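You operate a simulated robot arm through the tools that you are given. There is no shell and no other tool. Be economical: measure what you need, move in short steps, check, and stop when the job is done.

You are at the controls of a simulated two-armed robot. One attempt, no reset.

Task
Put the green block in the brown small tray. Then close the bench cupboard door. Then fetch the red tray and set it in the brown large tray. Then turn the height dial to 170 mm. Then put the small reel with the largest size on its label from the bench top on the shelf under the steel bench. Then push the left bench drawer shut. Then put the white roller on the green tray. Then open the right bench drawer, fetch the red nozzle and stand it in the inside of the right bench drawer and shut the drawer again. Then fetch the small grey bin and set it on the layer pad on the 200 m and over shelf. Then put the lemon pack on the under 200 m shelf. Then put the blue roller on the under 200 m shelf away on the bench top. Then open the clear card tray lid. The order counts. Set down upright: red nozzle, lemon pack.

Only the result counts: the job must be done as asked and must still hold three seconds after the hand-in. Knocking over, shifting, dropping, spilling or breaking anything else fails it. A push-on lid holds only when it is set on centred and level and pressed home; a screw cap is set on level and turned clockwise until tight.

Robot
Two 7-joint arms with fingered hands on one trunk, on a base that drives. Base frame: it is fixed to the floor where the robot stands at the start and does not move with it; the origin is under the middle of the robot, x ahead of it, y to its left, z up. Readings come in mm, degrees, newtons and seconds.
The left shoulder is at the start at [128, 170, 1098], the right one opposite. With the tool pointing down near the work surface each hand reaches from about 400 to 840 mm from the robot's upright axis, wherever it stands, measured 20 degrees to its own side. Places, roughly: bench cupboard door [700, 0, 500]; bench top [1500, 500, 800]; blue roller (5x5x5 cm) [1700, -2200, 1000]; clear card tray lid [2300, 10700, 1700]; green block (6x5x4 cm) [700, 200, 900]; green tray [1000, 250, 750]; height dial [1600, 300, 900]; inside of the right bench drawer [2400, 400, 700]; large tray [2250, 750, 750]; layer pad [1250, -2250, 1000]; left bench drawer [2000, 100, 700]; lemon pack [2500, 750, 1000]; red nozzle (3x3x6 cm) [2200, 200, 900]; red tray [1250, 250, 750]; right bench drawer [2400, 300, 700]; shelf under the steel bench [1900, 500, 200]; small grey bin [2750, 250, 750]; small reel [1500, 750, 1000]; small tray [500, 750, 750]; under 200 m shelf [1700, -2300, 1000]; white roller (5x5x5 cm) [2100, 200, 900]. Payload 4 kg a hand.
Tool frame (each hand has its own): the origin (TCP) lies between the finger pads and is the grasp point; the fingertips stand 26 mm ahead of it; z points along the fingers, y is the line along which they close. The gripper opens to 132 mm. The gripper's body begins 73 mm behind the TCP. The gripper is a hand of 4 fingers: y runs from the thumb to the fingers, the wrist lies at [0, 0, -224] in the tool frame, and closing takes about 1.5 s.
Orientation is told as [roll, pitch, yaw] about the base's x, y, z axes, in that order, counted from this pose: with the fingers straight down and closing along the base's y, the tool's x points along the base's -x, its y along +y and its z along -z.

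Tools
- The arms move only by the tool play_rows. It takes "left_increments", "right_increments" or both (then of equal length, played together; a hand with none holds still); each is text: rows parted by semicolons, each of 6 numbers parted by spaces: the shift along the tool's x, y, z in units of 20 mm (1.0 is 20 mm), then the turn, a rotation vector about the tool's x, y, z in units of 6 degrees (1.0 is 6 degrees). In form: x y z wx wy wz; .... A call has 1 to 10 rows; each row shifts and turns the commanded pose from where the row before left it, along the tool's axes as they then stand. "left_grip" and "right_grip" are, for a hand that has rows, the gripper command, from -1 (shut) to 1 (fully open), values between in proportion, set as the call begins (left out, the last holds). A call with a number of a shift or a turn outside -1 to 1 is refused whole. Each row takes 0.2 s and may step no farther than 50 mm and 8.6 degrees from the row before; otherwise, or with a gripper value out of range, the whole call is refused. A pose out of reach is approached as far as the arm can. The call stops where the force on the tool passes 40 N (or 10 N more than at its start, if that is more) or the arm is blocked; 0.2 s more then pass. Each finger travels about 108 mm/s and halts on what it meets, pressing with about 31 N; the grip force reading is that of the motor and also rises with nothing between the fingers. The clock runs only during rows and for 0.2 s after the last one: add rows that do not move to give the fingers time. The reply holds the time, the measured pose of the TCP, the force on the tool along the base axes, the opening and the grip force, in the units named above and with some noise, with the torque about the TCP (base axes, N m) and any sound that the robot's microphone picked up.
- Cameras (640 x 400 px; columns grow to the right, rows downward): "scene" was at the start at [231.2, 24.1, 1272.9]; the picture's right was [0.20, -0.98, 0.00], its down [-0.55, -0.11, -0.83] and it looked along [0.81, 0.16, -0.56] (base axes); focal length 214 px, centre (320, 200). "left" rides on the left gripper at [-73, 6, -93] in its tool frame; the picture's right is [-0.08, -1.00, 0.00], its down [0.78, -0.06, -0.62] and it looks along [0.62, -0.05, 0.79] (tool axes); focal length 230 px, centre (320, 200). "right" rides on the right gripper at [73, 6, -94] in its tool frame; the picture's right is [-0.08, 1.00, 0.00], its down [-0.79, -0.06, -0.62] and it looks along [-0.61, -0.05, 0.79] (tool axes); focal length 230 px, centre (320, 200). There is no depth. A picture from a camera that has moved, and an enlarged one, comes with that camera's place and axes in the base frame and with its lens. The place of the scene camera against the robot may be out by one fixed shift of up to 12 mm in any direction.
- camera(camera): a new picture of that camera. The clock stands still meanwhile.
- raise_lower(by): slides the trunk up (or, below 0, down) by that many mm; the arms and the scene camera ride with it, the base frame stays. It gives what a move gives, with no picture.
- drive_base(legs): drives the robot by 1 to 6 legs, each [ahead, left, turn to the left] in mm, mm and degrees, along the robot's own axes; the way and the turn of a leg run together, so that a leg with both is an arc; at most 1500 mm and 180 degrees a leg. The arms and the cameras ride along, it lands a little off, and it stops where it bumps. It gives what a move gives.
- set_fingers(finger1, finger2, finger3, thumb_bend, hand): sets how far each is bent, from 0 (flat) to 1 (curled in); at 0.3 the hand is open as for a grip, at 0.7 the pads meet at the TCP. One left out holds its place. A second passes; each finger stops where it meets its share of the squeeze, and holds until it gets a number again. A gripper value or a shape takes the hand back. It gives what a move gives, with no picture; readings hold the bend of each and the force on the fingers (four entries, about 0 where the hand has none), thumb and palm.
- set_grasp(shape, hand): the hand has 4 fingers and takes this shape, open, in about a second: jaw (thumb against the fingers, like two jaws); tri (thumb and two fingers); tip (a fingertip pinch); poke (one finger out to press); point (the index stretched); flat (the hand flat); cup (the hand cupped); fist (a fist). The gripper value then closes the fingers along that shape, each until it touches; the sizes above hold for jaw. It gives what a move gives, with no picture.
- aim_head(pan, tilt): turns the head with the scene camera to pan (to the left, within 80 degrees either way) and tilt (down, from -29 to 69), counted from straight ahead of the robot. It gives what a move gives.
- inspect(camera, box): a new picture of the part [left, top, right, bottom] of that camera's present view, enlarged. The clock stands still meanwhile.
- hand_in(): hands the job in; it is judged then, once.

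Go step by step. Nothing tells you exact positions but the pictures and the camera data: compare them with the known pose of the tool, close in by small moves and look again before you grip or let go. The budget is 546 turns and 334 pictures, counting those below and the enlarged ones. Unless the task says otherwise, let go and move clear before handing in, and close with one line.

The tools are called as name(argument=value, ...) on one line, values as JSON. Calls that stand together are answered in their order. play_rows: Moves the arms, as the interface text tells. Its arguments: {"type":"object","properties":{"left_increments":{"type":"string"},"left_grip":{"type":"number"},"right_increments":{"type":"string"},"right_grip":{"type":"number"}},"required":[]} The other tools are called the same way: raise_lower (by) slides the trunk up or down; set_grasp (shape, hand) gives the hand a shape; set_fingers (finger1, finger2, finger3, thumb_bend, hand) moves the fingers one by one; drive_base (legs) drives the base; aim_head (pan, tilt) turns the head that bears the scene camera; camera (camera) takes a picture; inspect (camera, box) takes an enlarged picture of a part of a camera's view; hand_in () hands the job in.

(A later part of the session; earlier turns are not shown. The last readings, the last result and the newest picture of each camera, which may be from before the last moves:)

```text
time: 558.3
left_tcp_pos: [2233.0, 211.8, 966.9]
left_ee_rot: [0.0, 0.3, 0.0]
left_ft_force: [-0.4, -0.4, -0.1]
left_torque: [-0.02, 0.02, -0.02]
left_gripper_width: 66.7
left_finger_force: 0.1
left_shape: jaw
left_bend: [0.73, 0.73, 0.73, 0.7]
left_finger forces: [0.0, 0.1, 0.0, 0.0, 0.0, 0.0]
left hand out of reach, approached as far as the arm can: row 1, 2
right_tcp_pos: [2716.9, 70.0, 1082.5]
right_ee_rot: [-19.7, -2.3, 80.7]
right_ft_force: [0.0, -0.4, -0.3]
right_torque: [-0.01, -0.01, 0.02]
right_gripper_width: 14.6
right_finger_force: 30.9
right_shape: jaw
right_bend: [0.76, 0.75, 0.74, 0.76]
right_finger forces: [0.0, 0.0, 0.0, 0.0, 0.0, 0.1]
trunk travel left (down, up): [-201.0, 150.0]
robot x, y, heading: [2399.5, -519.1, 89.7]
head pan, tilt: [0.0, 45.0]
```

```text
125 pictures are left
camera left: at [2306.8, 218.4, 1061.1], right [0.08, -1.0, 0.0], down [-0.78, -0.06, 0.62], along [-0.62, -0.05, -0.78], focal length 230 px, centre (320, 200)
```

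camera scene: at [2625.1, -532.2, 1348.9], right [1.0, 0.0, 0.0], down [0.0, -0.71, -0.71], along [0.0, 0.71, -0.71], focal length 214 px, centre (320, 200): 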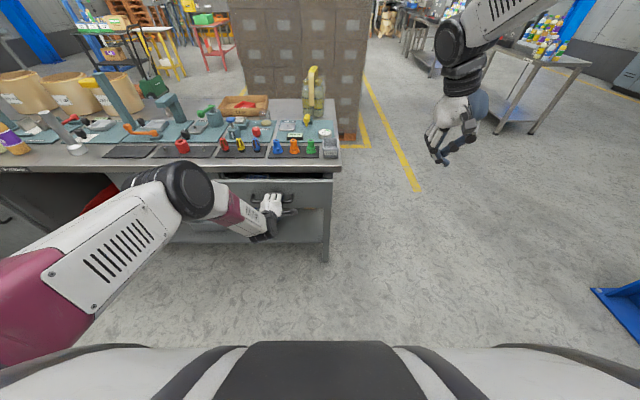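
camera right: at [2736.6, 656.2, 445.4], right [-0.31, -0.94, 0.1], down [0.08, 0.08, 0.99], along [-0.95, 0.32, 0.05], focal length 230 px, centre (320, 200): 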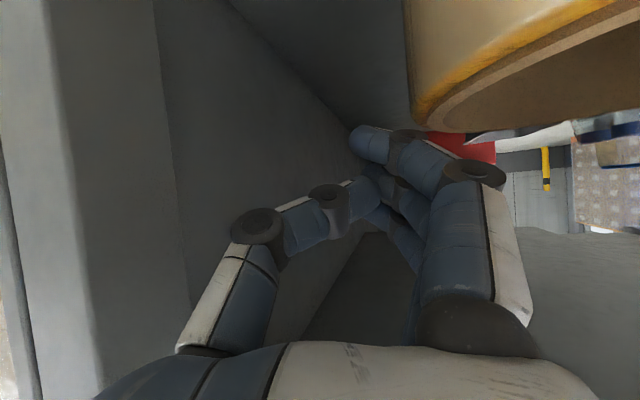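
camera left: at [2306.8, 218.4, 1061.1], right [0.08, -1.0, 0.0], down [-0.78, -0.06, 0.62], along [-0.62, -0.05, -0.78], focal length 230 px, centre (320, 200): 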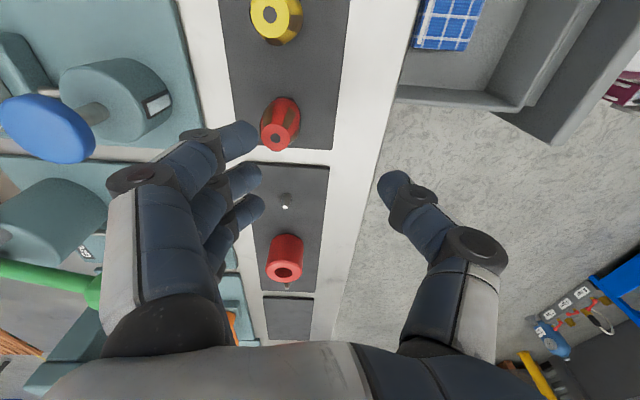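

drive_base(legs=[[31, -9, 0]])

play_rows(left_increments="0 0 0.6 0 0 0;0 0 0.6 0 0 0")

camera(camera="left")

```text
time: 559.2
left_tcp_pos: [2241.2, 244.2, 967.2]
left_ee_rot: [-0.2, 0.4, 0.0]
left_ft_force: [-0.6, 0.5, -0.1]
left_torque: [0.0, 0.02, -0.01]
left_gripper_width: 66.6
left_finger_force: 0.0
left_shape: jaw
left_bend: [0.73, 0.73, 0.73, 0.7]
left_finger forces: [0.0, 0.0, 0.0, 0.0, 0.1, 0.0]
right_tcp_pos: [2726.6, 101.1, 1083.0]
right_ee_rot: [-19.5, -2.2, 80.7]
right_ft_force: [-0.3, 0.7, -0.1]
right_torque: [-0.03, -0.01, -0.01]
right_gripper_width: 14.9
right_finger_force: 31.3
right_shape: jaw
right_bend: [0.76, 0.75, 0.74, 0.76]
right_finger forces: [0.1, 0.0, 0.0, 0.0, 0.0, 0.1]
trunk travel left (down, up): [-201.0, 150.0]
robot x, y, heading: [2405.5, -488.7, 89.9]
head pan, tilt: [0.0, 45.0]
```

```text
time: 559.8
left_tcp_pos: [2240.3, 244.3, 944.4]
left_ee_rot: [-0.1, 0.4, 0.0]
left_ft_force: [0.1, 0.0, 0.6]
left_torque: [-0.01, 0.02, 0.01]
left_gripper_width: 66.7
left_finger_force: 0.0
left_shape: jaw
left_bend: [0.73, 0.73, 0.73, 0.7]
left_finger forces: [0.1, 0.0, 0.0, 0.0, 0.0, 0.0]
right_tcp_pos: [2725.9, 101.6, 1083.4]
right_ee_rot: [-19.6, -2.3, 80.6]
right_ft_force: [-0.6, -0.1, 0.7]
right_torque: [0.0, 0.0, 0.0]
right_gripper_width: 14.7
right_finger_force: 30.5
right_shape: jaw
right_bend: [0.76, 0.75, 0.74, 0.76]
right_finger forces: [0.1, 0.0, 0.0, 0.0, 0.0, 0.0]
trunk travel left (down, up): [-201.0, 150.0]
robot x, y, heading: [2413.1, -488.4, 89.5]
head pan, tilt: [0.0, 45.0]
```

```text
124 pictures are left
camera left: at [2315.0, 249.4, 1037.3], right [0.08, -1.0, 0.0], down [-0.78, -0.06, 0.62], along [-0.62, -0.05, -0.78], focal length 230 px, centre (320, 200)
```

left: 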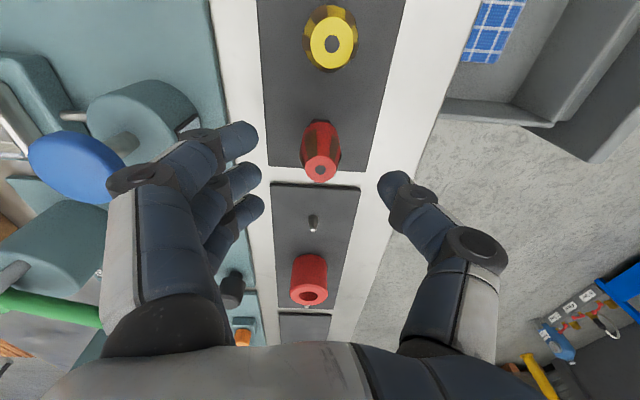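

play_rows(left_increments="0 0 0.8 0 0 0;0 0 0.8 0 0 0;0 0 0.7 0 0 0")

play_rows(left_increments="0 0 0 0 0 0;0 0 0 0 0 0;0 0 0 0 0 0;0 0 0 0 0 0;0 0 0 0 0 0", left_grip=-0.9)

camera(camera="left")

```text
time: 560.6
left_tcp_pos: [2240.2, 242.1, 899.3]
left_ee_rot: [0.0, 0.4, 0.0]
left_ft_force: [0.1, -0.2, -0.4]
left_torque: [0.01, 0.05, 0.01]
left_gripper_width: 66.5
left_finger_force: 0.0
left_shape: jaw
left_bend: [0.73, 0.73, 0.73, 0.7]
left_finger forces: [0.1, 0.0, 0.0, 0.1, 0.0, 0.1]
right_tcp_pos: [2726.3, 100.9, 1082.5]
right_ee_rot: [-19.7, -2.3, 80.7]
right_ft_force: [0.1, 0.2, 0.4]
right_torque: [-0.02, -0.03, -0.01]
right_gripper_width: 14.8
right_finger_force: 31.1
right_shape: jaw
right_bend: [0.76, 0.75, 0.74, 0.76]
right_finger forces: [0.0, 0.0, 0.0, 0.0, 0.0, 0.0]
trunk travel left (down, up): [-201.0, 150.0]
robot x, y, heading: [2405.8, -490.8, 89.9]
head pan, tilt: [0.0, 45.0]
```

```text
time: 561.8
left_tcp_pos: [2240.8, 242.0, 898.8]
left_ee_rot: [0.2, 0.3, -0.1]
left_ft_force: [0.1, -1.1, 3.2]
left_torque: [0.05, 0.02, -0.02]
left_gripper_width: 6.5
left_finger_force: 31.2
left_shape: jaw
left_bend: [0.69, 0.69, 0.69, 0.73]
left_finger forces: [0.1, 18.4, 0.0, 0.1, 20.5, 0.0]
right_tcp_pos: [2726.0, 101.6, 1084.6]
right_ee_rot: [-19.7, -2.2, 80.8]
right_ft_force: [0.1, -0.1, 0.0]
right_torque: [0.04, 0.01, 0.01]
right_gripper_width: 14.7
right_finger_force: 30.8
right_shape: jaw
right_bend: [0.76, 0.75, 0.74, 0.76]
right_finger forces: [0.0, 0.0, 0.1, 0.0, 0.1, 0.0]
trunk travel left (down, up): [-201.0, 150.0]
robot x, y, heading: [2413.2, -489.4, 89.6]
head pan, tilt: [0.0, 45.0]
```

```text
123 pictures are left
camera left: at [2314.8, 247.8, 992.3], right [0.08, -1.0, 0.0], down [-0.78, -0.06, 0.62], along [-0.62, -0.05, -0.78], focal length 230 px, centre (320, 200)
```

left: 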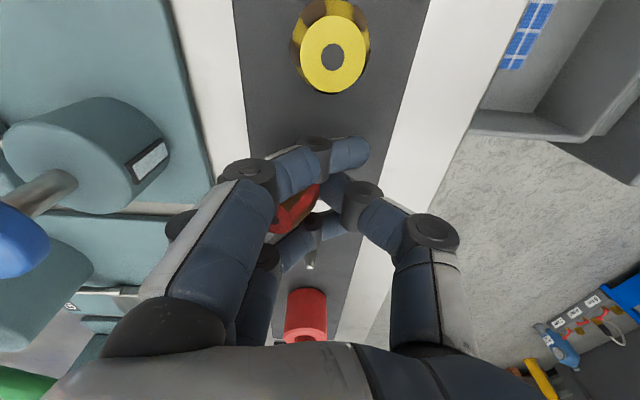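

I'll lift slightly and check the nozzle's attitude.

play_rows(left_increments="0 0 -0.5 0 0 0;0 0 -0.8 0 0 0;0 0 -1 0 0 0;0 0 -1 0 0 0;0 0 -1 0 0 0;0 0 -1 0 0 0")

inspect(camera="scene", box=[210, 90, 330, 190])

inspect(camera="left", box=[220, 110, 420, 290])

```text
time: 563.2
left_tcp_pos: [2242.2, 242.6, 1004.2]
left_ee_rot: [0.0, 0.4, 0.1]
left_ft_force: [-0.5, 0.3, -0.8]
left_torque: [-0.01, -0.03, -0.02]
left_gripper_width: 6.1
left_finger_force: 30.8
left_shape: jaw
left_bend: [0.69, 0.68, 0.69, 0.73]
left_finger forces: [0.0, 18.7, 0.0, 0.0, 18.4, 0.0]
right_tcp_pos: [2726.4, 101.3, 1082.5]
right_ee_rot: [-19.6, -2.3, 80.7]
right_ft_force: [-0.4, -0.3, -0.6]
right_torque: [0.03, 0.03, 0.0]
right_gripper_width: 14.6
right_finger_force: 31.3
right_shape: jaw
right_bend: [0.76, 0.75, 0.74, 0.76]
right_finger forces: [0.0, 0.0, 0.0, 0.0, 0.0, 0.1]
trunk travel left (down, up): [-201.0, 150.0]
robot x, y, heading: [2408.6, -489.9, 90.0]
head pan, tilt: [0.0, 45.0]
```

```text
4.00 times, centred on (270, 140) of scene
camera zoom: at [2403.6, -325.6, 1349.4], right [1.0, 0.0, 0.0], down [0.0, -0.71, -0.71], along [0.0, 0.71, -0.71], focal length 858 px, centre (520, 440)
```

zoom: 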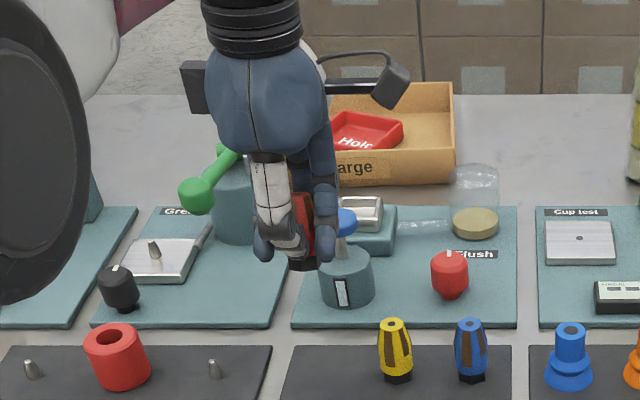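

```text
2.22 times, centred on (320, 200) of left
camera zoom: at [2316.2, 248.8, 1098.2], right [0.08, -1.0, 0.0], down [-0.78, -0.06, 0.62], along [-0.62, -0.05, -0.78], focal length 511 px, centre (320, 200)
```

zoom: 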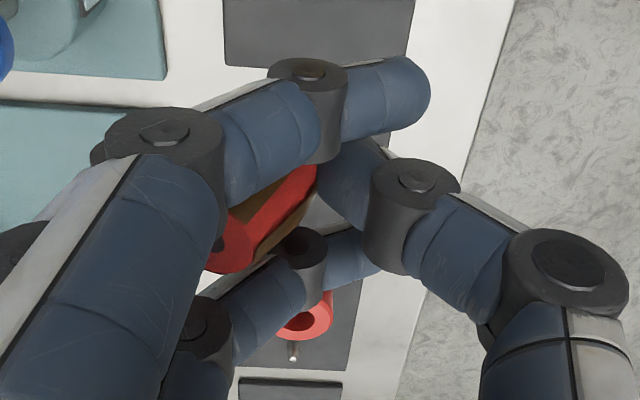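

The nozzle swung about 50° in the pinch. Tilting my hand forward by the same angle makes it upright again, so I'll set it back on its mat that way and regrip it better.

play_rows(left_increments="0 0 0 -1 0 0;0 0 0 -1 0 0;0 0 0 -1 0 0;0 0 0 -1 0 0;0 0 0 -1 0 0;0 0 0 -1 0 0;0 0 0 -1 0 0;0 0 0 -1 0 0;0 0 0 -0.7 0 0")

inspect(camera="scene", box=[210, 90, 330, 190])

camera(camera="left")

```text
time: 565.2
left_tcp_pos: [2240.9, 242.9, 1003.4]
left_ee_rot: [52.3, 0.3, 0.1]
left_ft_force: [0.5, 0.0, -2.2]
left_torque: [-0.04, -0.01, 0.04]
left_gripper_width: 5.5
left_finger_force: 30.7
left_shape: jaw
left_bend: [0.69, 0.68, 0.69, 0.73]
left_finger forces: [0.0, 18.0, 0.0, 0.0, 18.6, 0.0]
right_tcp_pos: [2725.9, 100.7, 1081.8]
right_ee_rot: [-19.5, -2.2, 80.7]
right_ft_force: [-0.6, 0.5, 0.3]
right_torque: [0.01, -0.02, 0.01]
right_gripper_width: 14.7
right_finger_force: 30.5
right_shape: jaw
right_bend: [0.76, 0.75, 0.74, 0.76]
right_finger forces: [0.0, 0.1, 0.0, 0.0, 0.1, 0.1]
trunk travel left (down, up): [-201.0, 150.0]
robot x, y, heading: [2411.0, -487.7, 89.6]
head pan, tilt: [0.0, 45.0]
```

```text
4.00 times, centred on (270, 140) of scene
camera zoom: at [2403.7, -325.2, 1349.4], right [1.0, 0.0, 0.0], down [0.0, -0.71, -0.71], along [0.0, 0.71, -0.71], focal length 858 px, centre (520, 440)
```

zoom: 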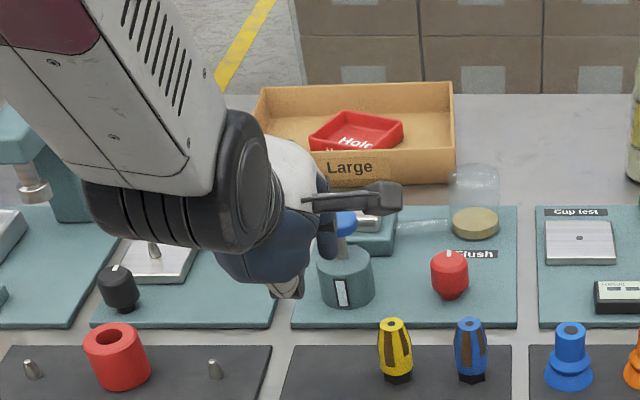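

```text
119 pictures are left
camera left: at [2315.4, 172.8, 1065.6], right [0.07, -0.61, -0.79], down [-0.78, -0.52, 0.33], along [-0.62, 0.59, -0.52], focal length 230 px, centre (320, 200)
```

left: 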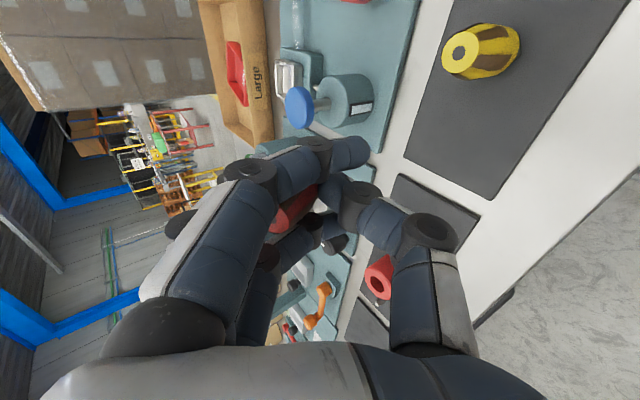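

inspect(camera="left", box=[240, 130, 390, 290])

camera(camera="right")

```text
2.50 times, centred on (315, 210) of left
camera zoom: at [2315.4, 172.8, 1065.6], right [0.07, -0.61, -0.79], down [-0.78, -0.52, 0.33], along [-0.62, 0.59, -0.52], focal length 575 px, centre (332, 175)
```

zoom: 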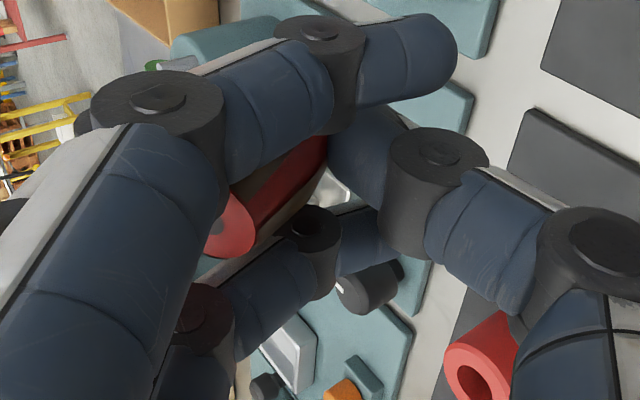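

```text
117 pictures are left
camera right: at [2676.8, 31.9, 1165.2], right [-0.91, 0.24, -0.33], down [-0.03, 0.77, 0.63], along [0.41, 0.59, -0.7], focal length 230 px, centre (320, 200)
```

right: 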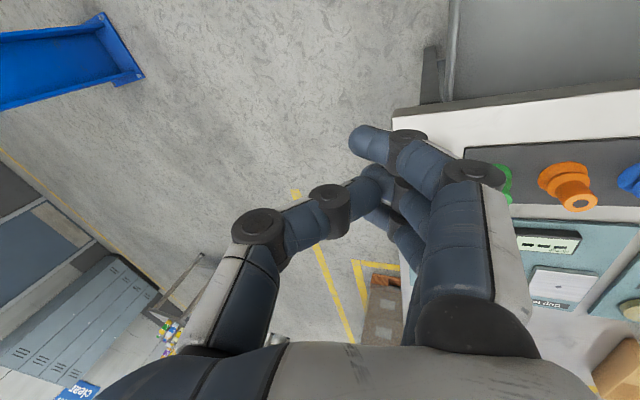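

The nozzle's lean relative to the hand is about 40°, so I'll ease the tilt back to 40° to make it vertical, and lower it onto its mat.

play_rows(left_increments="0 0 0 1 0 0;0 0 0 1 0 0;0 -0.64 0.77 0 0 0;0 -0.64 0.77 0 0 0;0 -0.64 0.77 0 0 0;0 -0.64 0.77 0 0 0;0 -0.5 0.6 0 0 0")

inspect(camera="scene", box=[210, 90, 330, 190])

inspect(camera="left", box=[220, 110, 420, 290])

```text
time: 566.8
left_tcp_pos: [2241.7, 243.8, 908.4]
left_ee_rot: [40.1, 0.4, 0.0]
left_ft_force: [-0.3, 0.1, -1.5]
left_torque: [-0.03, 0.02, -0.04]
left_gripper_width: 5.6
left_finger_force: 31.1
left_shape: jaw
left_bend: [0.69, 0.68, 0.69, 0.73]
left_finger forces: [0.1, 18.0, 0.0, 0.0, 18.6, 0.0]
right_tcp_pos: [2725.4, 99.9, 1081.8]
right_ee_rot: [-19.6, -2.4, 80.7]
right_ft_force: [-0.6, 0.2, 0.6]
right_torque: [0.03, 0.05, 0.01]
right_gripper_width: 14.6
right_finger_force: 31.2
right_shape: jaw
right_bend: [0.76, 0.75, 0.74, 0.76]
right_finger forces: [0.0, 0.0, 0.0, 0.0, 0.0, 0.0]
trunk travel left (down, up): [-201.0, 150.0]
robot x, y, heading: [2411.1, -489.7, 90.2]
head pan, tilt: [0.0, 45.0]
```

```text
4.00 times, centred on (270, 140) of scene
camera zoom: at [2403.5, -325.0, 1349.3], right [1.0, 0.0, 0.0], down [0.0, -0.71, -0.71], along [0.0, 0.71, -0.71], focal length 858 px, centre (520, 440)
```

zoom: 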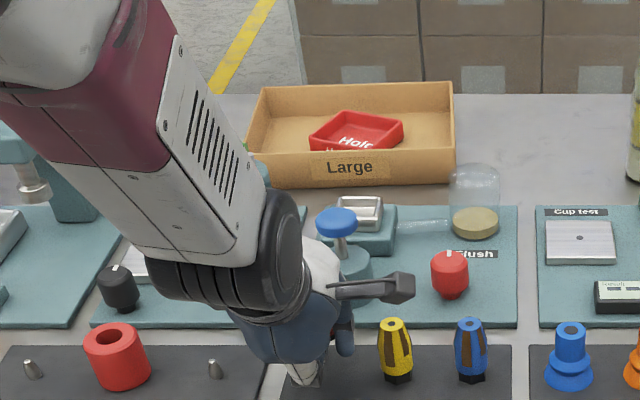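

```text
2.22 times, centred on (320, 200) of left
camera zoom: at [2315.2, 188.5, 983.3], right [0.07, -0.76, -0.64], down [-0.78, -0.44, 0.44], along [-0.62, 0.47, -0.63], focal length 511 px, centre (320, 200)
```

zoom: 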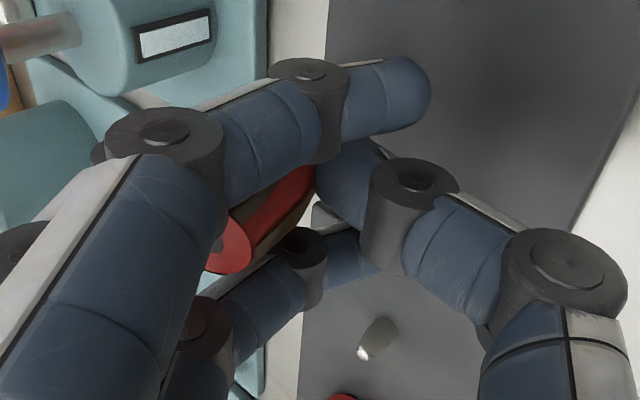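

It's nearly vertical. I'll lower in small steps to contact.

play_rows(left_increments="0 -0.2 0.24 0 0 0;0 -0.2 0.24 0 0 0;0 -0.13 0.15 0 0 0;0 -0.13 0.15 0 0 0;0 -0.13 0.15 0 0 0")

inspect(camera="left", box=[220, 110, 420, 290])

```text
time: 568.0
left_tcp_pos: [2241.6, 243.6, 884.8]
left_ee_rot: [40.4, 0.5, 0.0]
left_ft_force: [-0.6, 0.6, 3.7]
left_torque: [0.09, 0.02, -0.03]
left_gripper_width: 6.0
left_finger_force: 31.4
left_shape: jaw
left_bend: [0.69, 0.67, 0.69, 0.74]
left_finger forces: [0.0, 19.3, 0.0, 0.0, 18.1, 0.0]
right_tcp_pos: [2725.7, 100.6, 1083.4]
right_ee_rot: [-19.6, -2.3, 80.7]
right_ft_force: [0.3, 0.1, 0.1]
right_torque: [-0.03, -0.01, -0.02]
right_gripper_width: 14.7
right_finger_force: 31.1
right_shape: jaw
right_bend: [0.76, 0.75, 0.74, 0.76]
right_finger forces: [0.1, 0.0, 0.0, 0.1, 0.0, 0.0]
trunk travel left (down, up): [-201.0, 150.0]
robot x, y, heading: [2408.8, -486.3, 89.7]
head pan, tilt: [0.0, 45.0]
```

```text
2.22 times, centred on (320, 200) of left
camera zoom: at [2315.0, 188.1, 960.2], right [0.07, -0.76, -0.65], down [-0.78, -0.45, 0.44], along [-0.62, 0.47, -0.63], focal length 511 px, centre (320, 200)
```

zoom: 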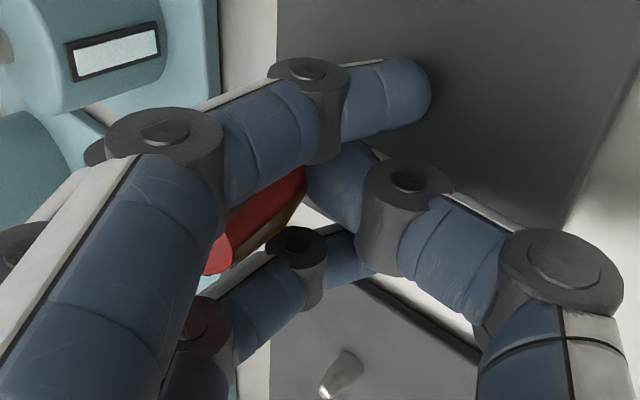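

Contact. I'll press a touch so that the base seats flat, then open slowly.

play_rows(left_increments="0 -0.1 0.12 0 0 0;0 -0.1 0.12 0 0 0;0 0 0 0 0 0")

play_rows(left_increments="0 0 0 0 0 0;0 0 0 0 0 0", left_grip=-0.6)

inspect(camera="left", box=[220, 110, 420, 290])

```text
time: 568.8
left_tcp_pos: [2241.2, 243.6, 880.1]
left_ee_rot: [40.6, 0.4, 0.1]
left_ft_force: [-1.0, 1.3, 21.1]
left_torque: [0.18, -0.08, -0.06]
left_gripper_width: 6.5
left_finger_force: 30.8
left_shape: jaw
left_bend: [0.7, 0.66, 0.69, 0.75]
left_finger forces: [9.1, 20.2, 4.7, 0.0, 15.3, 0.1]
right_tcp_pos: [2725.7, 99.4, 1085.1]
right_ee_rot: [-19.6, -2.5, 80.7]
right_ft_force: [-0.1, 0.6, -0.1]
right_torque: [0.01, 0.04, 0.02]
right_gripper_width: 14.8
right_finger_force: 31.0
right_shape: jaw
right_bend: [0.76, 0.75, 0.74, 0.76]
right_finger forces: [0.1, 0.0, 0.1, 0.1, 0.0, 0.0]
trunk travel left (down, up): [-201.0, 150.0]
robot x, y, heading: [2411.6, -487.4, 89.8]
head pan, tilt: [0.0, 45.0]
```

```text
time: 569.4
left_tcp_pos: [2240.5, 244.2, 878.9]
left_ee_rot: [40.2, 0.4, 0.0]
left_ft_force: [-0.4, 3.0, 15.6]
left_torque: [0.09, 0.02, -0.02]
left_gripper_width: 25.3
left_finger_force: 0.1
left_shape: jaw
left_bend: [0.73, 0.7, 0.73, 0.75]
left_finger forces: [0.1, 5.1, 0.1, 0.0, 17.6, 0.1]
right_tcp_pos: [2726.8, 99.2, 1082.9]
right_ee_rot: [-19.5, -2.3, 80.7]
right_ft_force: [0.2, 0.1, 0.2]
right_torque: [-0.01, 0.01, -0.01]
right_gripper_width: 14.8
right_finger_force: 31.1
right_shape: jaw
right_bend: [0.76, 0.75, 0.74, 0.76]
right_finger forces: [0.0, 0.1, 0.0, 0.1, 0.0, 0.1]
trunk travel left (down, up): [-201.0, 150.0]
robot x, y, heading: [2410.9, -488.5, 89.5]
head pan, tilt: [0.0, 45.0]
```

```text
2.22 times, centred on (320, 200) of left
camera zoom: at [2315.3, 187.1, 953.6], right [0.07, -0.76, -0.65], down [-0.78, -0.44, 0.44], along [-0.62, 0.47, -0.63], focal length 511 px, centre (320, 200)
```

zoom: 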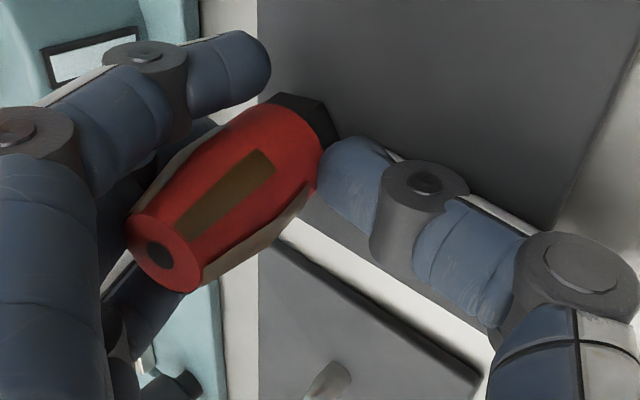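

The nozzle stands within about 10° of vertical on its base. I'll open the hand fully clear of it.

play_rows(left_increments="0 0 0 0 0 0;0 0 0 0 0 0", left_grip=-0.35)

play_rows(left_increments="0 0 0 0 0 0;0 0 0 0 0 0;0 0 0 0 0 0", left_grip=0.1)

inspect(camera="left", box=[200, 90, 440, 310])

```text
time: 570.0
left_tcp_pos: [2242.3, 243.0, 878.3]
left_ee_rot: [40.4, 0.4, 0.1]
left_ft_force: [1.2, 7.0, 17.6]
left_torque: [0.19, 0.02, -0.02]
left_gripper_width: 34.2
left_finger_force: 0.1
left_shape: jaw
left_bend: [0.73, 0.73, 0.73, 0.76]
left_finger forces: [0.1, 1.5, 0.0, 0.0, 19.0, 0.1]
right_tcp_pos: [2725.1, 100.2, 1083.9]
right_ee_rot: [-19.6, -2.4, 80.7]
right_ft_force: [0.2, -0.9, 0.4]
right_torque: [-0.02, 0.04, 0.0]
right_gripper_width: 14.6
right_finger_force: 31.1
right_shape: jaw
right_bend: [0.76, 0.75, 0.74, 0.76]
right_finger forces: [0.0, 0.0, 0.1, 0.1, 0.1, 0.0]
trunk travel left (down, up): [-201.0, 150.0]
robot x, y, heading: [2412.6, -489.0, 89.9]
head pan, tilt: [0.0, 45.0]
```

```text
time: 570.8
left_tcp_pos: [2240.7, 244.4, 881.1]
left_ee_rot: [40.6, 0.4, 0.0]
left_ft_force: [-0.7, 9.4, 26.7]
left_torque: [0.08, 0.03, 0.0]
left_gripper_width: 51.9
left_finger_force: 0.1
left_shape: jaw
left_bend: [0.72, 0.72, 0.72, 0.79]
left_finger forces: [0.1, 0.1, 0.0, 0.0, 26.7, 0.0]
right_tcp_pos: [2725.6, 98.7, 1084.2]
right_ee_rot: [-19.7, -2.3, 80.8]
right_ft_force: [-0.5, -0.8, 1.1]
right_torque: [-0.03, -0.03, -0.01]
right_gripper_width: 14.6
right_finger_force: 30.7
right_shape: jaw
right_bend: [0.76, 0.75, 0.74, 0.76]
right_finger forces: [0.0, 0.1, 0.0, 0.0, 0.0, 0.1]
trunk travel left (down, up): [-201.0, 150.0]
robot x, y, heading: [2409.7, -485.9, 89.9]
head pan, tilt: [0.0, 45.0]
```

```text
1.82 times, centred on (320, 200) of left
camera zoom: at [2315.3, 187.7, 955.7], right [0.07, -0.76, -0.65], down [-0.78, -0.45, 0.43], along [-0.62, 0.48, -0.62], focal length 418 px, centre (320, 200)
```

zoom: 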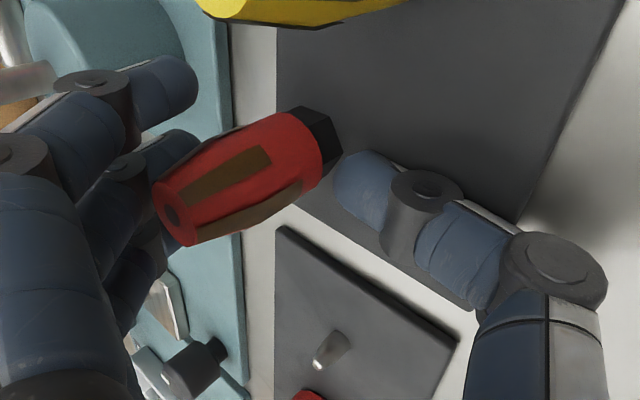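

It's standing upright again. I'll rise straight up, away from it.

play_rows(left_increments="0 0.1 -0.2 0 0 0;0 0.2 -0.3 0 0 0;0 0.48 -0.58 0 0 0;0 0.48 -0.58 0 0 0;0 0.48 -0.58 0 0 0;0 0.64 -0.77 0 0 0;0 0.64 -0.77 0 0 0;0 0.64 -0.77 0 0 0")

inspect(camera="scene", box=[210, 90, 330, 190])

inspect(camera="left", box=[200, 50, 440, 270])

```text
time: 572.6
left_tcp_pos: [2241.9, 241.1, 993.9]
left_ee_rot: [40.2, 0.3, 0.0]
left_ft_force: [-0.3, 0.6, -0.2]
left_torque: [0.03, -0.02, 0.01]
left_gripper_width: 72.0
left_finger_force: 0.1
left_shape: jaw
left_bend: [0.72, 0.72, 0.72, 0.7]
left_finger forces: [0.0, 0.1, 0.0, 0.0, 0.0, 0.1]
right_tcp_pos: [2726.0, 100.5, 1082.9]
right_ee_rot: [-19.7, -2.3, 80.7]
right_ft_force: [0.5, -0.4, -1.1]
right_torque: [-0.01, -0.01, 0.01]
right_gripper_width: 14.6
right_finger_force: 31.3
right_shape: jaw
right_bend: [0.76, 0.75, 0.74, 0.76]
right_finger forces: [0.0, 0.0, 0.1, 0.1, 0.0, 0.0]
trunk travel left (down, up): [-201.0, 150.0]
robot x, y, heading: [2407.6, -488.1, 89.8]
head pan, tilt: [0.0, 45.0]
```

```text
4.00 times, centred on (270, 140) of scene
camera zoom: at [2403.7, -325.8, 1349.5], right [1.0, 0.0, 0.0], down [0.0, -0.71, -0.71], along [0.0, 0.71, -0.71], focal length 858 px, centre (520, 440)
```

zoom: 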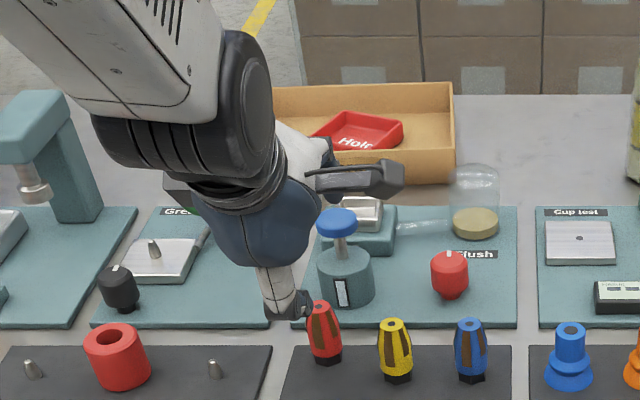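

```text
1.82 times, centred on (320, 160) of left
camera zoom: at [2316.0, 184.9, 1069.7], right [0.07, -0.76, -0.64], down [-0.78, -0.44, 0.44], along [-0.62, 0.47, -0.63], focal length 418 px, centre (320, 273)
```

zoom: 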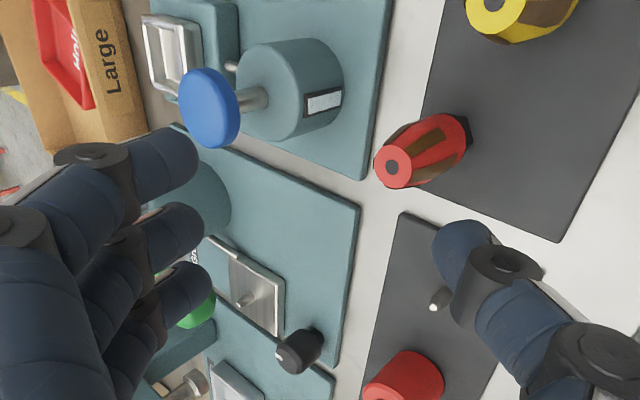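

The red nozzle stands at (2243, 262). I'll return the hand to vertical, drive 22 mm closer, and regrip lower on its wide body.

play_rows(left_increments="0 0 0 1 0 0;0 0 0 1 0 0;0 0 0 1 0 0;0 0 0 1 0 0;0 0 0 1 0 0;0 0 0 1 0 0;0 0 0 0.7 0 0")

drive_base(legs=[[22, 0, 0]])

play_rows(left_increments="0 0 0.8 0 0 0;0 0 0.8 0 0 0;0 0 0.6 0 0 0")

camera(camera="left")

```text
time: 574.2
left_tcp_pos: [2241.5, 240.7, 992.4]
left_ee_rot: [-0.3, 0.5, 0.0]
left_ft_force: [0.3, 0.2, -0.4]
left_torque: [-0.03, -0.02, -0.04]
left_gripper_width: 71.8
left_finger_force: 0.0
left_shape: jaw
left_bend: [0.72, 0.72, 0.72, 0.7]
left_finger forces: [0.1, 0.0, 0.0, 0.0, 0.0, 0.1]
right_tcp_pos: [2726.2, 101.2, 1082.5]
right_ee_rot: [-19.6, -2.3, 80.6]
right_ft_force: [-0.8, -0.1, 0.5]
right_torque: [-0.01, 0.03, 0.01]
right_gripper_width: 14.6
right_finger_force: 30.9
right_shape: jaw
right_bend: [0.76, 0.75, 0.74, 0.76]
right_finger forces: [0.0, 0.0, 0.1, 0.0, 0.0, 0.0]
trunk travel left (down, up): [-201.0, 150.0]
robot x, y, heading: [2410.5, -486.0, 89.9]
head pan, tilt: [0.0, 45.0]
```

```text
time: 575.0
left_tcp_pos: [2243.2, 264.8, 993.4]
left_ee_rot: [0.0, 0.3, 0.0]
left_ft_force: [-0.4, 0.0, -1.1]
left_torque: [-0.01, -0.01, 0.02]
left_gripper_width: 72.3
left_finger_force: 0.1
left_shape: jaw
left_bend: [0.72, 0.72, 0.72, 0.7]
left_finger forces: [0.0, 0.1, 0.1, 0.0, 0.0, 0.1]
right_tcp_pos: [2725.4, 123.4, 1082.4]
right_ee_rot: [-19.7, -2.3, 80.6]
right_ft_force: [0.3, 0.8, 0.1]
right_torque: [-0.03, 0.02, 0.01]
right_gripper_width: 14.8
right_finger_force: 30.6
right_shape: jaw
right_bend: [0.76, 0.75, 0.74, 0.76]
right_finger forces: [0.0, 0.1, 0.0, 0.0, 0.0, 0.0]
trunk travel left (down, up): [-201.0, 150.0]
robot x, y, heading: [2410.3, -469.1, 89.7]
head pan, tilt: [0.0, 45.0]
```

```text
time: 575.8
left_tcp_pos: [2241.3, 261.8, 950.3]
left_ee_rot: [0.0, 0.4, 0.0]
left_ft_force: [-0.2, 0.0, 0.1]
left_torque: [0.0, 0.0, 0.04]
left_gripper_width: 72.1
left_finger_force: 0.2
left_shape: jaw
left_bend: [0.72, 0.72, 0.72, 0.7]
left_finger forces: [0.0, 0.0, 0.1, 0.1, 0.0, 0.1]
right_tcp_pos: [2725.8, 122.7, 1082.7]
right_ee_rot: [-19.6, -2.3, 80.6]
right_ft_force: [0.8, 0.2, -0.5]
right_torque: [-0.01, 0.04, 0.0]
right_gripper_width: 14.4
right_finger_force: 30.6
right_shape: jaw
right_bend: [0.76, 0.75, 0.74, 0.76]
right_finger forces: [0.0, 0.0, 0.0, 0.1, 0.1, 0.0]
trunk travel left (down, up): [-201.0, 150.0]
robot x, y, heading: [2408.4, -468.2, 89.7]
head pan, tilt: [0.0, 45.0]
```

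```text
109 pictures are left
camera left: at [2315.7, 268.4, 1043.5], right [0.08, -1.0, 0.0], down [-0.78, -0.06, 0.62], along [-0.62, -0.05, -0.78], focal length 230 px, centre (320, 200)
```

left: 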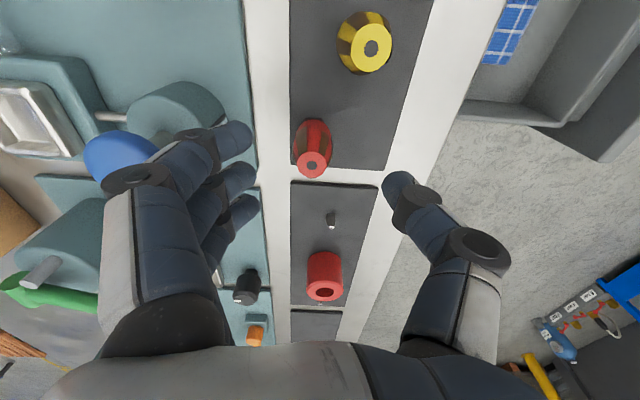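

The blue pump knob is close to my finger knuckles on that side. I'll yaw the hand 40° to gain clearance and recentre.

play_rows(left_increments="0 0.22 0 0 0 0;0 0 0 0 0 -1;0 0 0 0 0 -1;0 0 0 0 0 -1;0 0 0 0 0 -1;0 0 0 0 0 -1;0 0 0 0 0 -1;0 0 0 0 0 -0.7", left_grip=-0.15)

camera(camera="left")

```text
time: 577.6
left_tcp_pos: [2241.6, 266.5, 950.4]
left_ee_rot: [0.2, 0.3, 40.4]
left_ft_force: [0.8, 0.3, 0.3]
left_torque: [-0.03, 0.03, 0.01]
left_gripper_width: 56.9
left_finger_force: 0.0
left_shape: jaw
left_bend: [0.73, 0.73, 0.73, 0.7]
left_finger forces: [0.1, 0.1, 0.0, 0.0, 0.0, 0.0]
right_tcp_pos: [2725.6, 122.1, 1082.8]
right_ee_rot: [-19.7, -2.3, 80.7]
right_ft_force: [-0.7, 0.1, 0.4]
right_torque: [0.02, 0.0, -0.03]
right_gripper_width: 14.6
right_finger_force: 30.7
right_shape: jaw
right_bend: [0.76, 0.75, 0.74, 0.76]
right_finger forces: [0.0, 0.1, 0.0, 0.0, 0.0, 0.1]
trunk travel left (down, up): [-201.0, 150.0]
robot x, y, heading: [2409.1, -466.3, 89.9]
head pan, tilt: [0.0, 45.0]
```

```text
108 pictures are left
camera left: at [2294.8, 318.3, 1043.9], right [0.7, -0.71, 0.0], down [-0.56, -0.55, 0.62], along [-0.44, -0.43, -0.78], focal length 230 px, centre (320, 200)
```

left: 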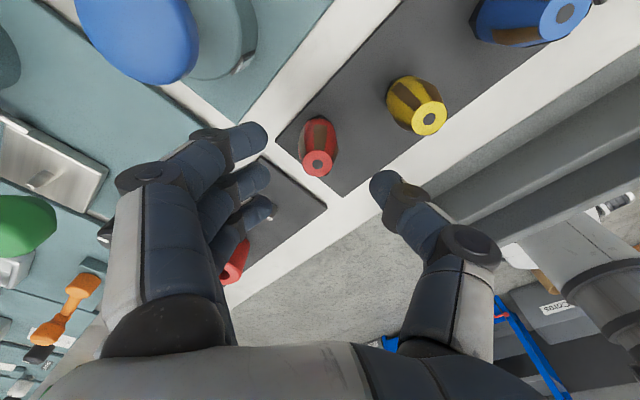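

play_rows(left_increments="0 0 0.9 0 0 0;0 0 0.9 0 0 0;0 0 0.9 0 0 0;0 0 0.5 0 0 0")

play_rows(left_increments="0 0 0 0 0 0;0 0 0 0 0 0;0 0 0 0 0 0;0 0 0 0 0 0;0 0 0 0 0 0", left_grip=-0.9)

inspect(camera="left", box=[220, 110, 420, 290])

```text
time: 578.6
left_tcp_pos: [2240.0, 261.9, 886.8]
left_ee_rot: [0.2, 0.2, 40.2]
left_ft_force: [0.4, 0.2, 0.9]
left_torque: [-0.04, 0.02, 0.01]
left_gripper_width: 56.8
left_finger_force: 0.2
left_shape: jaw
left_bend: [0.73, 0.73, 0.73, 0.7]
left_finger forces: [0.0, 0.0, 0.1, 0.0, 0.0, 0.0]
left hand out of reach, approached as far as the arm can: row 4
right_tcp_pos: [2726.6, 122.0, 1082.9]
right_ee_rot: [-19.7, -2.3, 80.6]
right_ft_force: [0.3, 0.2, 0.0]
right_torque: [0.0, 0.04, 0.01]
right_gripper_width: 14.8
right_finger_force: 30.7
right_shape: jaw
right_bend: [0.76, 0.75, 0.74, 0.76]
right_finger forces: [0.0, 0.0, 0.0, 0.0, 0.0, 0.1]
trunk travel left (down, up): [-201.0, 150.0]
robot x, y, heading: [2408.9, -469.3, 89.9]
head pan, tilt: [0.0, 45.0]
```

```text
time: 579.8
left_tcp_pos: [2240.5, 262.2, 886.9]
left_ee_rot: [0.3, 0.4, 40.3]
left_ft_force: [1.6, -0.3, 2.6]
left_torque: [0.03, 0.0, 0.04]
left_gripper_width: 8.8
left_finger_force: 31.0
left_shape: jaw
left_bend: [0.7, 0.71, 0.7, 0.71]
left_finger forces: [11.4, 15.2, 0.1, 0.0, 27.2, 0.0]
right_tcp_pos: [2726.4, 121.6, 1083.4]
right_ee_rot: [-19.6, -2.2, 80.8]
right_ft_force: [-0.6, -0.3, 0.0]
right_torque: [-0.01, 0.0, 0.03]
right_gripper_width: 15.0
right_finger_force: 31.2
right_shape: jaw
right_bend: [0.76, 0.75, 0.74, 0.76]
right_finger forces: [0.1, 0.1, 0.0, 0.0, 0.0, 0.0]
trunk travel left (down, up): [-201.0, 150.0]
robot x, y, heading: [2412.6, -470.3, 89.8]
head pan, tilt: [0.0, 45.0]
```

```text
2.22 times, centred on (320, 200) of left
camera zoom: at [2294.0, 313.3, 980.6], right [0.7, -0.71, 0.0], down [-0.56, -0.55, 0.62], along [-0.44, -0.43, -0.78], focal length 511 px, centre (320, 200)
```

zoom: 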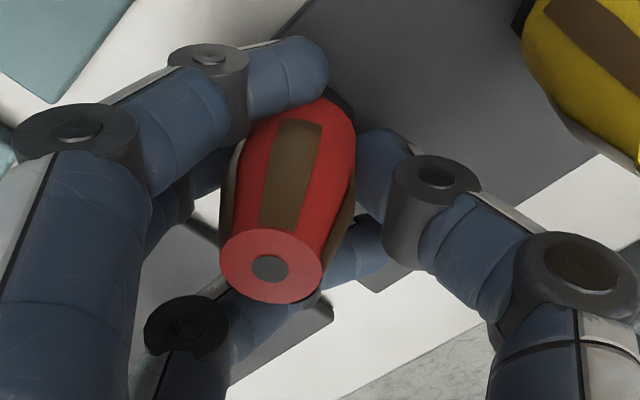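

Much better: two fingers and the thumb hold it with only about a 13° lean. I'll lift it, correct the lean, and carry it over the open drawer.

play_rows(left_increments="0 0 -0.5 0 0 0;0 0 -0.8 0 0 0;0 0 -1 0 0 0;0 0 -1 0 0 0;0 0 -1 0 0 0;0 0 -1 0 0 0;0 0 -1 0 0 0;0 0 0 -0.7 0 0;0 0 0 -0.7 0 0;0 0 0 -0.7 0 0")

drive_base(legs=[[-243, 0, 0], [0, -275, 0]])

camera(camera="left")

inspect(camera="scene", box=[180, 100, 400, 260])

```text
time: 582.0
left_tcp_pos: [2242.0, 263.6, 1012.8]
left_ee_rot: [12.9, 0.3, 40.2]
left_ft_force: [0.8, 0.5, -0.5]
left_torque: [0.0, 0.05, -0.01]
left_gripper_width: 8.0
left_finger_force: 30.6
left_shape: jaw
left_bend: [0.7, 0.71, 0.7, 0.71]
left_finger forces: [10.5, 15.6, 0.0, 0.1, 25.4, 0.0]
right_tcp_pos: [2726.5, 121.8, 1082.8]
right_ee_rot: [-19.6, -2.3, 80.7]
right_ft_force: [-0.1, 0.1, 0.0]
right_torque: [0.01, 0.03, -0.01]
right_gripper_width: 14.6
right_finger_force: 30.8
right_shape: jaw
right_bend: [0.76, 0.75, 0.74, 0.76]
right_finger forces: [0.0, 0.1, 0.0, 0.0, 0.1, 0.0]
trunk travel left (down, up): [-201.0, 150.0]
robot x, y, heading: [2411.4, -473.1, 90.1]
head pan, tilt: [0.0, 45.0]
```

```text
time: 586.3
left_tcp_pos: [2517.2, 18.9, 1012.0]
left_ee_rot: [12.8, 0.2, 40.0]
left_ft_force: [1.3, 0.4, -0.7]
left_torque: [-0.02, 0.01, 0.0]
left_gripper_width: 7.9
left_finger_force: 31.0
left_shape: jaw
left_bend: [0.7, 0.71, 0.7, 0.71]
left_finger forces: [10.5, 15.6, 0.0, 0.1, 25.3, 0.0]
right_tcp_pos: [3000.1, -121.6, 1083.2]
right_ee_rot: [-19.6, -2.2, 80.6]
right_ft_force: [0.3, -0.2, 0.9]
right_torque: [0.01, -0.01, -0.01]
right_gripper_width: 14.9
right_finger_force: 30.8
right_shape: jaw
right_bend: [0.76, 0.75, 0.74, 0.76]
right_finger forces: [0.1, 0.0, 0.0, 0.0, 0.0, 0.1]
trunk travel left (down, up): [-201.0, 150.0]
robot x, y, heading: [2684.3, -709.5, 90.0]
head pan, tilt: [0.0, 45.0]
```

```text
106 pictures are left
camera left: at [2583.4, 55.1, 1105.1], right [0.68, -0.7, -0.22], down [-0.47, -0.65, 0.59], along [-0.56, -0.3, -0.77], focal length 230 px, centre (320, 200)
```

left: 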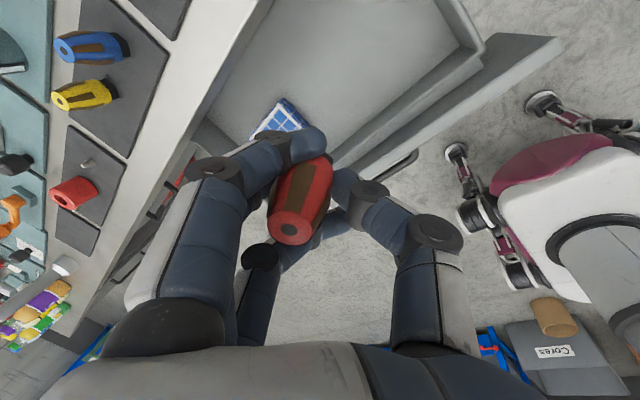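

```text
2.50 times, centred on (290, 180) of scene
camera zoom: at [2677.6, -547.0, 1349.4], right [1.0, -0.01, 0.0], down [0.0, -0.71, -0.71], along [0.0, 0.71, -0.71], focal length 536 px, centre (395, 250)
```

zoom: 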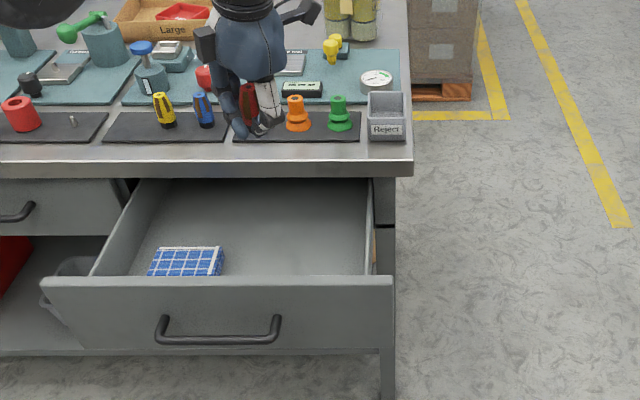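

The nozzle hangs vertical. I'll lower it into the drawer's free right part.

play_rows(left_increments="0 -0.22 0.975 0 0 0;0 -0.22 0.975 0 0 0;0 -0.22 0.975 0 0 0;0 -0.22 0.975 0 0 0;0 -0.22 0.975 0 0 0;0 -0.22 0.975 0 0 0;0 -0.22 0.975 0 0 0;0 -0.22 0.975 0 0 0;0 -0.22 0.975 0 0 0;0 -0.22 0.975 0 0 0")

camera(camera="left")

inspect(camera="scene", box=[180, 100, 400, 260])

```text
time: 588.5
left_tcp_pos: [2515.5, 17.7, 812.7]
left_ee_rot: [12.8, 0.2, 40.1]
left_ft_force: [0.4, 0.2, -0.3]
left_torque: [0.02, 0.0, 0.01]
left_gripper_width: 8.0
left_finger_force: 30.9
left_shape: jaw
left_bend: [0.7, 0.71, 0.7, 0.71]
left_finger forces: [10.4, 15.8, 0.0, 0.0, 25.1, 0.0]
right_tcp_pos: [2999.6, -121.4, 1082.5]
right_ee_rot: [-19.6, -2.3, 80.6]
right_ft_force: [0.0, 0.2, 0.1]
right_torque: [-0.02, -0.02, 0.0]
right_gripper_width: 14.7
right_finger_force: 31.0
right_shape: jaw
right_bend: [0.76, 0.75, 0.74, 0.76]
right_finger forces: [0.0, 0.0, 0.1, 0.0, 0.0, 0.1]
trunk travel left (down, up): [-201.0, 150.0]
robot x, y, heading: [2683.1, -713.8, 89.7]
head pan, tilt: [0.0, 45.0]
```

```text
104 pictures are left
camera left: at [2582.2, 55.0, 904.6], right [0.68, -0.69, -0.22], down [-0.47, -0.65, 0.59], along [-0.56, -0.3, -0.78], focal length 230 px, centre (320, 200)
```

left: 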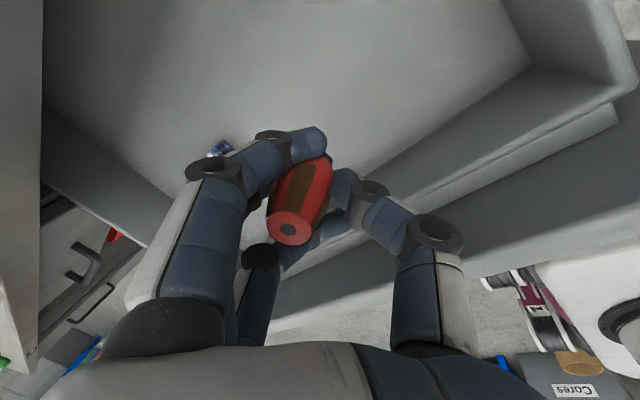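

```text
2.50 times, centred on (290, 180) of scene
camera zoom: at [2677.2, -546.6, 1349.3], right [1.0, -0.01, 0.0], down [0.0, -0.71, -0.71], along [0.0, 0.71, -0.71], focal length 536 px, centre (395, 250)
```

zoom: 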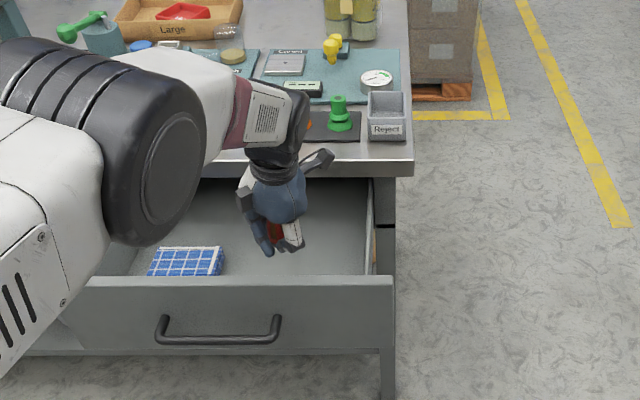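

play_rows(left_increments="0 -0.2 0.9 0 0 0;0 -0.15 0.6 0 0 0;0 -0.1 0.3 0 0 0;0 -0.07 0.3 0 0 0;0 -0.07 0.3 0 0 0;0 -0.07 0.3 0 0 0")

inspect(camera="left", box=[220, 110, 420, 290])

```text
time: 589.9
left_tcp_pos: [2515.3, 17.0, 757.0]
left_ee_rot: [12.8, 0.4, 40.0]
left_ft_force: [0.3, 0.0, -1.2]
left_torque: [-0.04, 0.01, 0.0]
left_gripper_width: 7.6
left_finger_force: 30.7
left_shape: jaw
left_bend: [0.7, 0.71, 0.7, 0.71]
left_finger forces: [10.4, 15.8, 0.0, 0.0, 25.2, 0.0]
right_tcp_pos: [3001.2, -121.5, 1083.5]
right_ee_rot: [-19.6, -2.3, 80.6]
right_ft_force: [-0.4, 0.3, 0.4]
right_torque: [0.0, 0.04, 0.01]
right_gripper_width: 14.4
right_finger_force: 31.6
right_shape: jaw
right_bend: [0.76, 0.75, 0.74, 0.76]
right_finger forces: [0.0, 0.0, 0.0, 0.1, 0.0, 0.1]
trunk travel left (down, up): [-201.0, 150.0]
robot x, y, heading: [2682.9, -712.3, 89.6]
head pan, tilt: [0.0, 45.0]
```

```text
2.22 times, centred on (320, 200) of left
camera zoom: at [2582.3, 53.6, 849.8], right [0.68, -0.7, -0.22], down [-0.47, -0.65, 0.59], along [-0.56, -0.3, -0.77], focal length 511 px, centre (320, 200)
```

zoom: 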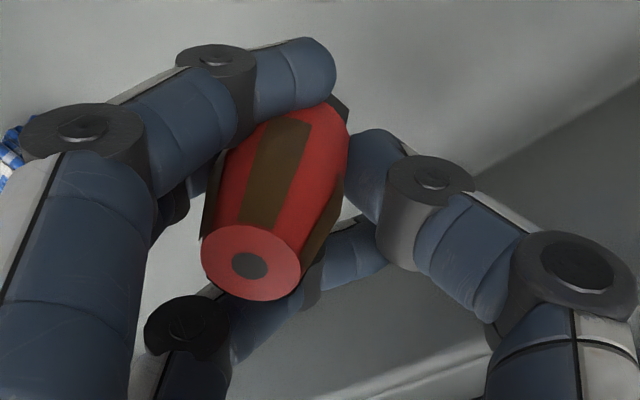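

play_rows(left_increments="0 -0.06 0.25 0 0 0;0 -0.06 0.25 0 0 0;0 -0.06 0.25 0 0 0;0 -0.06 0.25 0 0 0;0 -0.06 0.25 0 0 0;0 -0.06 0.25 0 0 0")

inspect(camera="left", box=[220, 110, 420, 290])

```text
time: 591.3
left_tcp_pos: [2514.3, 11.3, 728.7]
left_ee_rot: [12.9, 0.4, 40.1]
left_ft_force: [0.3, 0.2, -0.4]
left_torque: [0.01, 0.01, 0.02]
left_gripper_width: 7.7
left_finger_force: 31.2
left_shape: jaw
left_bend: [0.7, 0.7, 0.7, 0.71]
left_finger forces: [10.6, 15.8, 0.1, 0.1, 25.4, 0.1]
left hand out of reach, approached as far as the arm can: row 5
right_tcp_pos: [3000.4, -121.9, 1082.0]
right_ee_rot: [-19.6, -2.2, 80.7]
right_ft_force: [0.2, 0.2, 0.1]
right_torque: [0.0, -0.02, 0.0]
right_gripper_width: 14.5
right_finger_force: 31.5
right_shape: jaw
right_bend: [0.76, 0.75, 0.74, 0.76]
right_finger forces: [0.0, 0.0, 0.0, 0.0, 0.1, 0.0]
trunk travel left (down, up): [-201.0, 150.0]
robot x, y, heading: [2681.7, -708.3, 89.6]
head pan, tilt: [0.0, 45.0]
```

```text
2.22 times, centred on (320, 200) of left
camera zoom: at [2580.8, 47.2, 820.6], right [0.68, -0.7, -0.22], down [-0.47, -0.65, 0.59], along [-0.56, -0.3, -0.78], focal length 511 px, centre (320, 200)
```

zoom: 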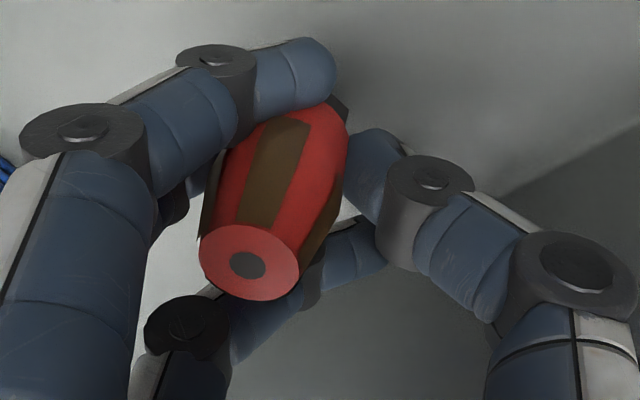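

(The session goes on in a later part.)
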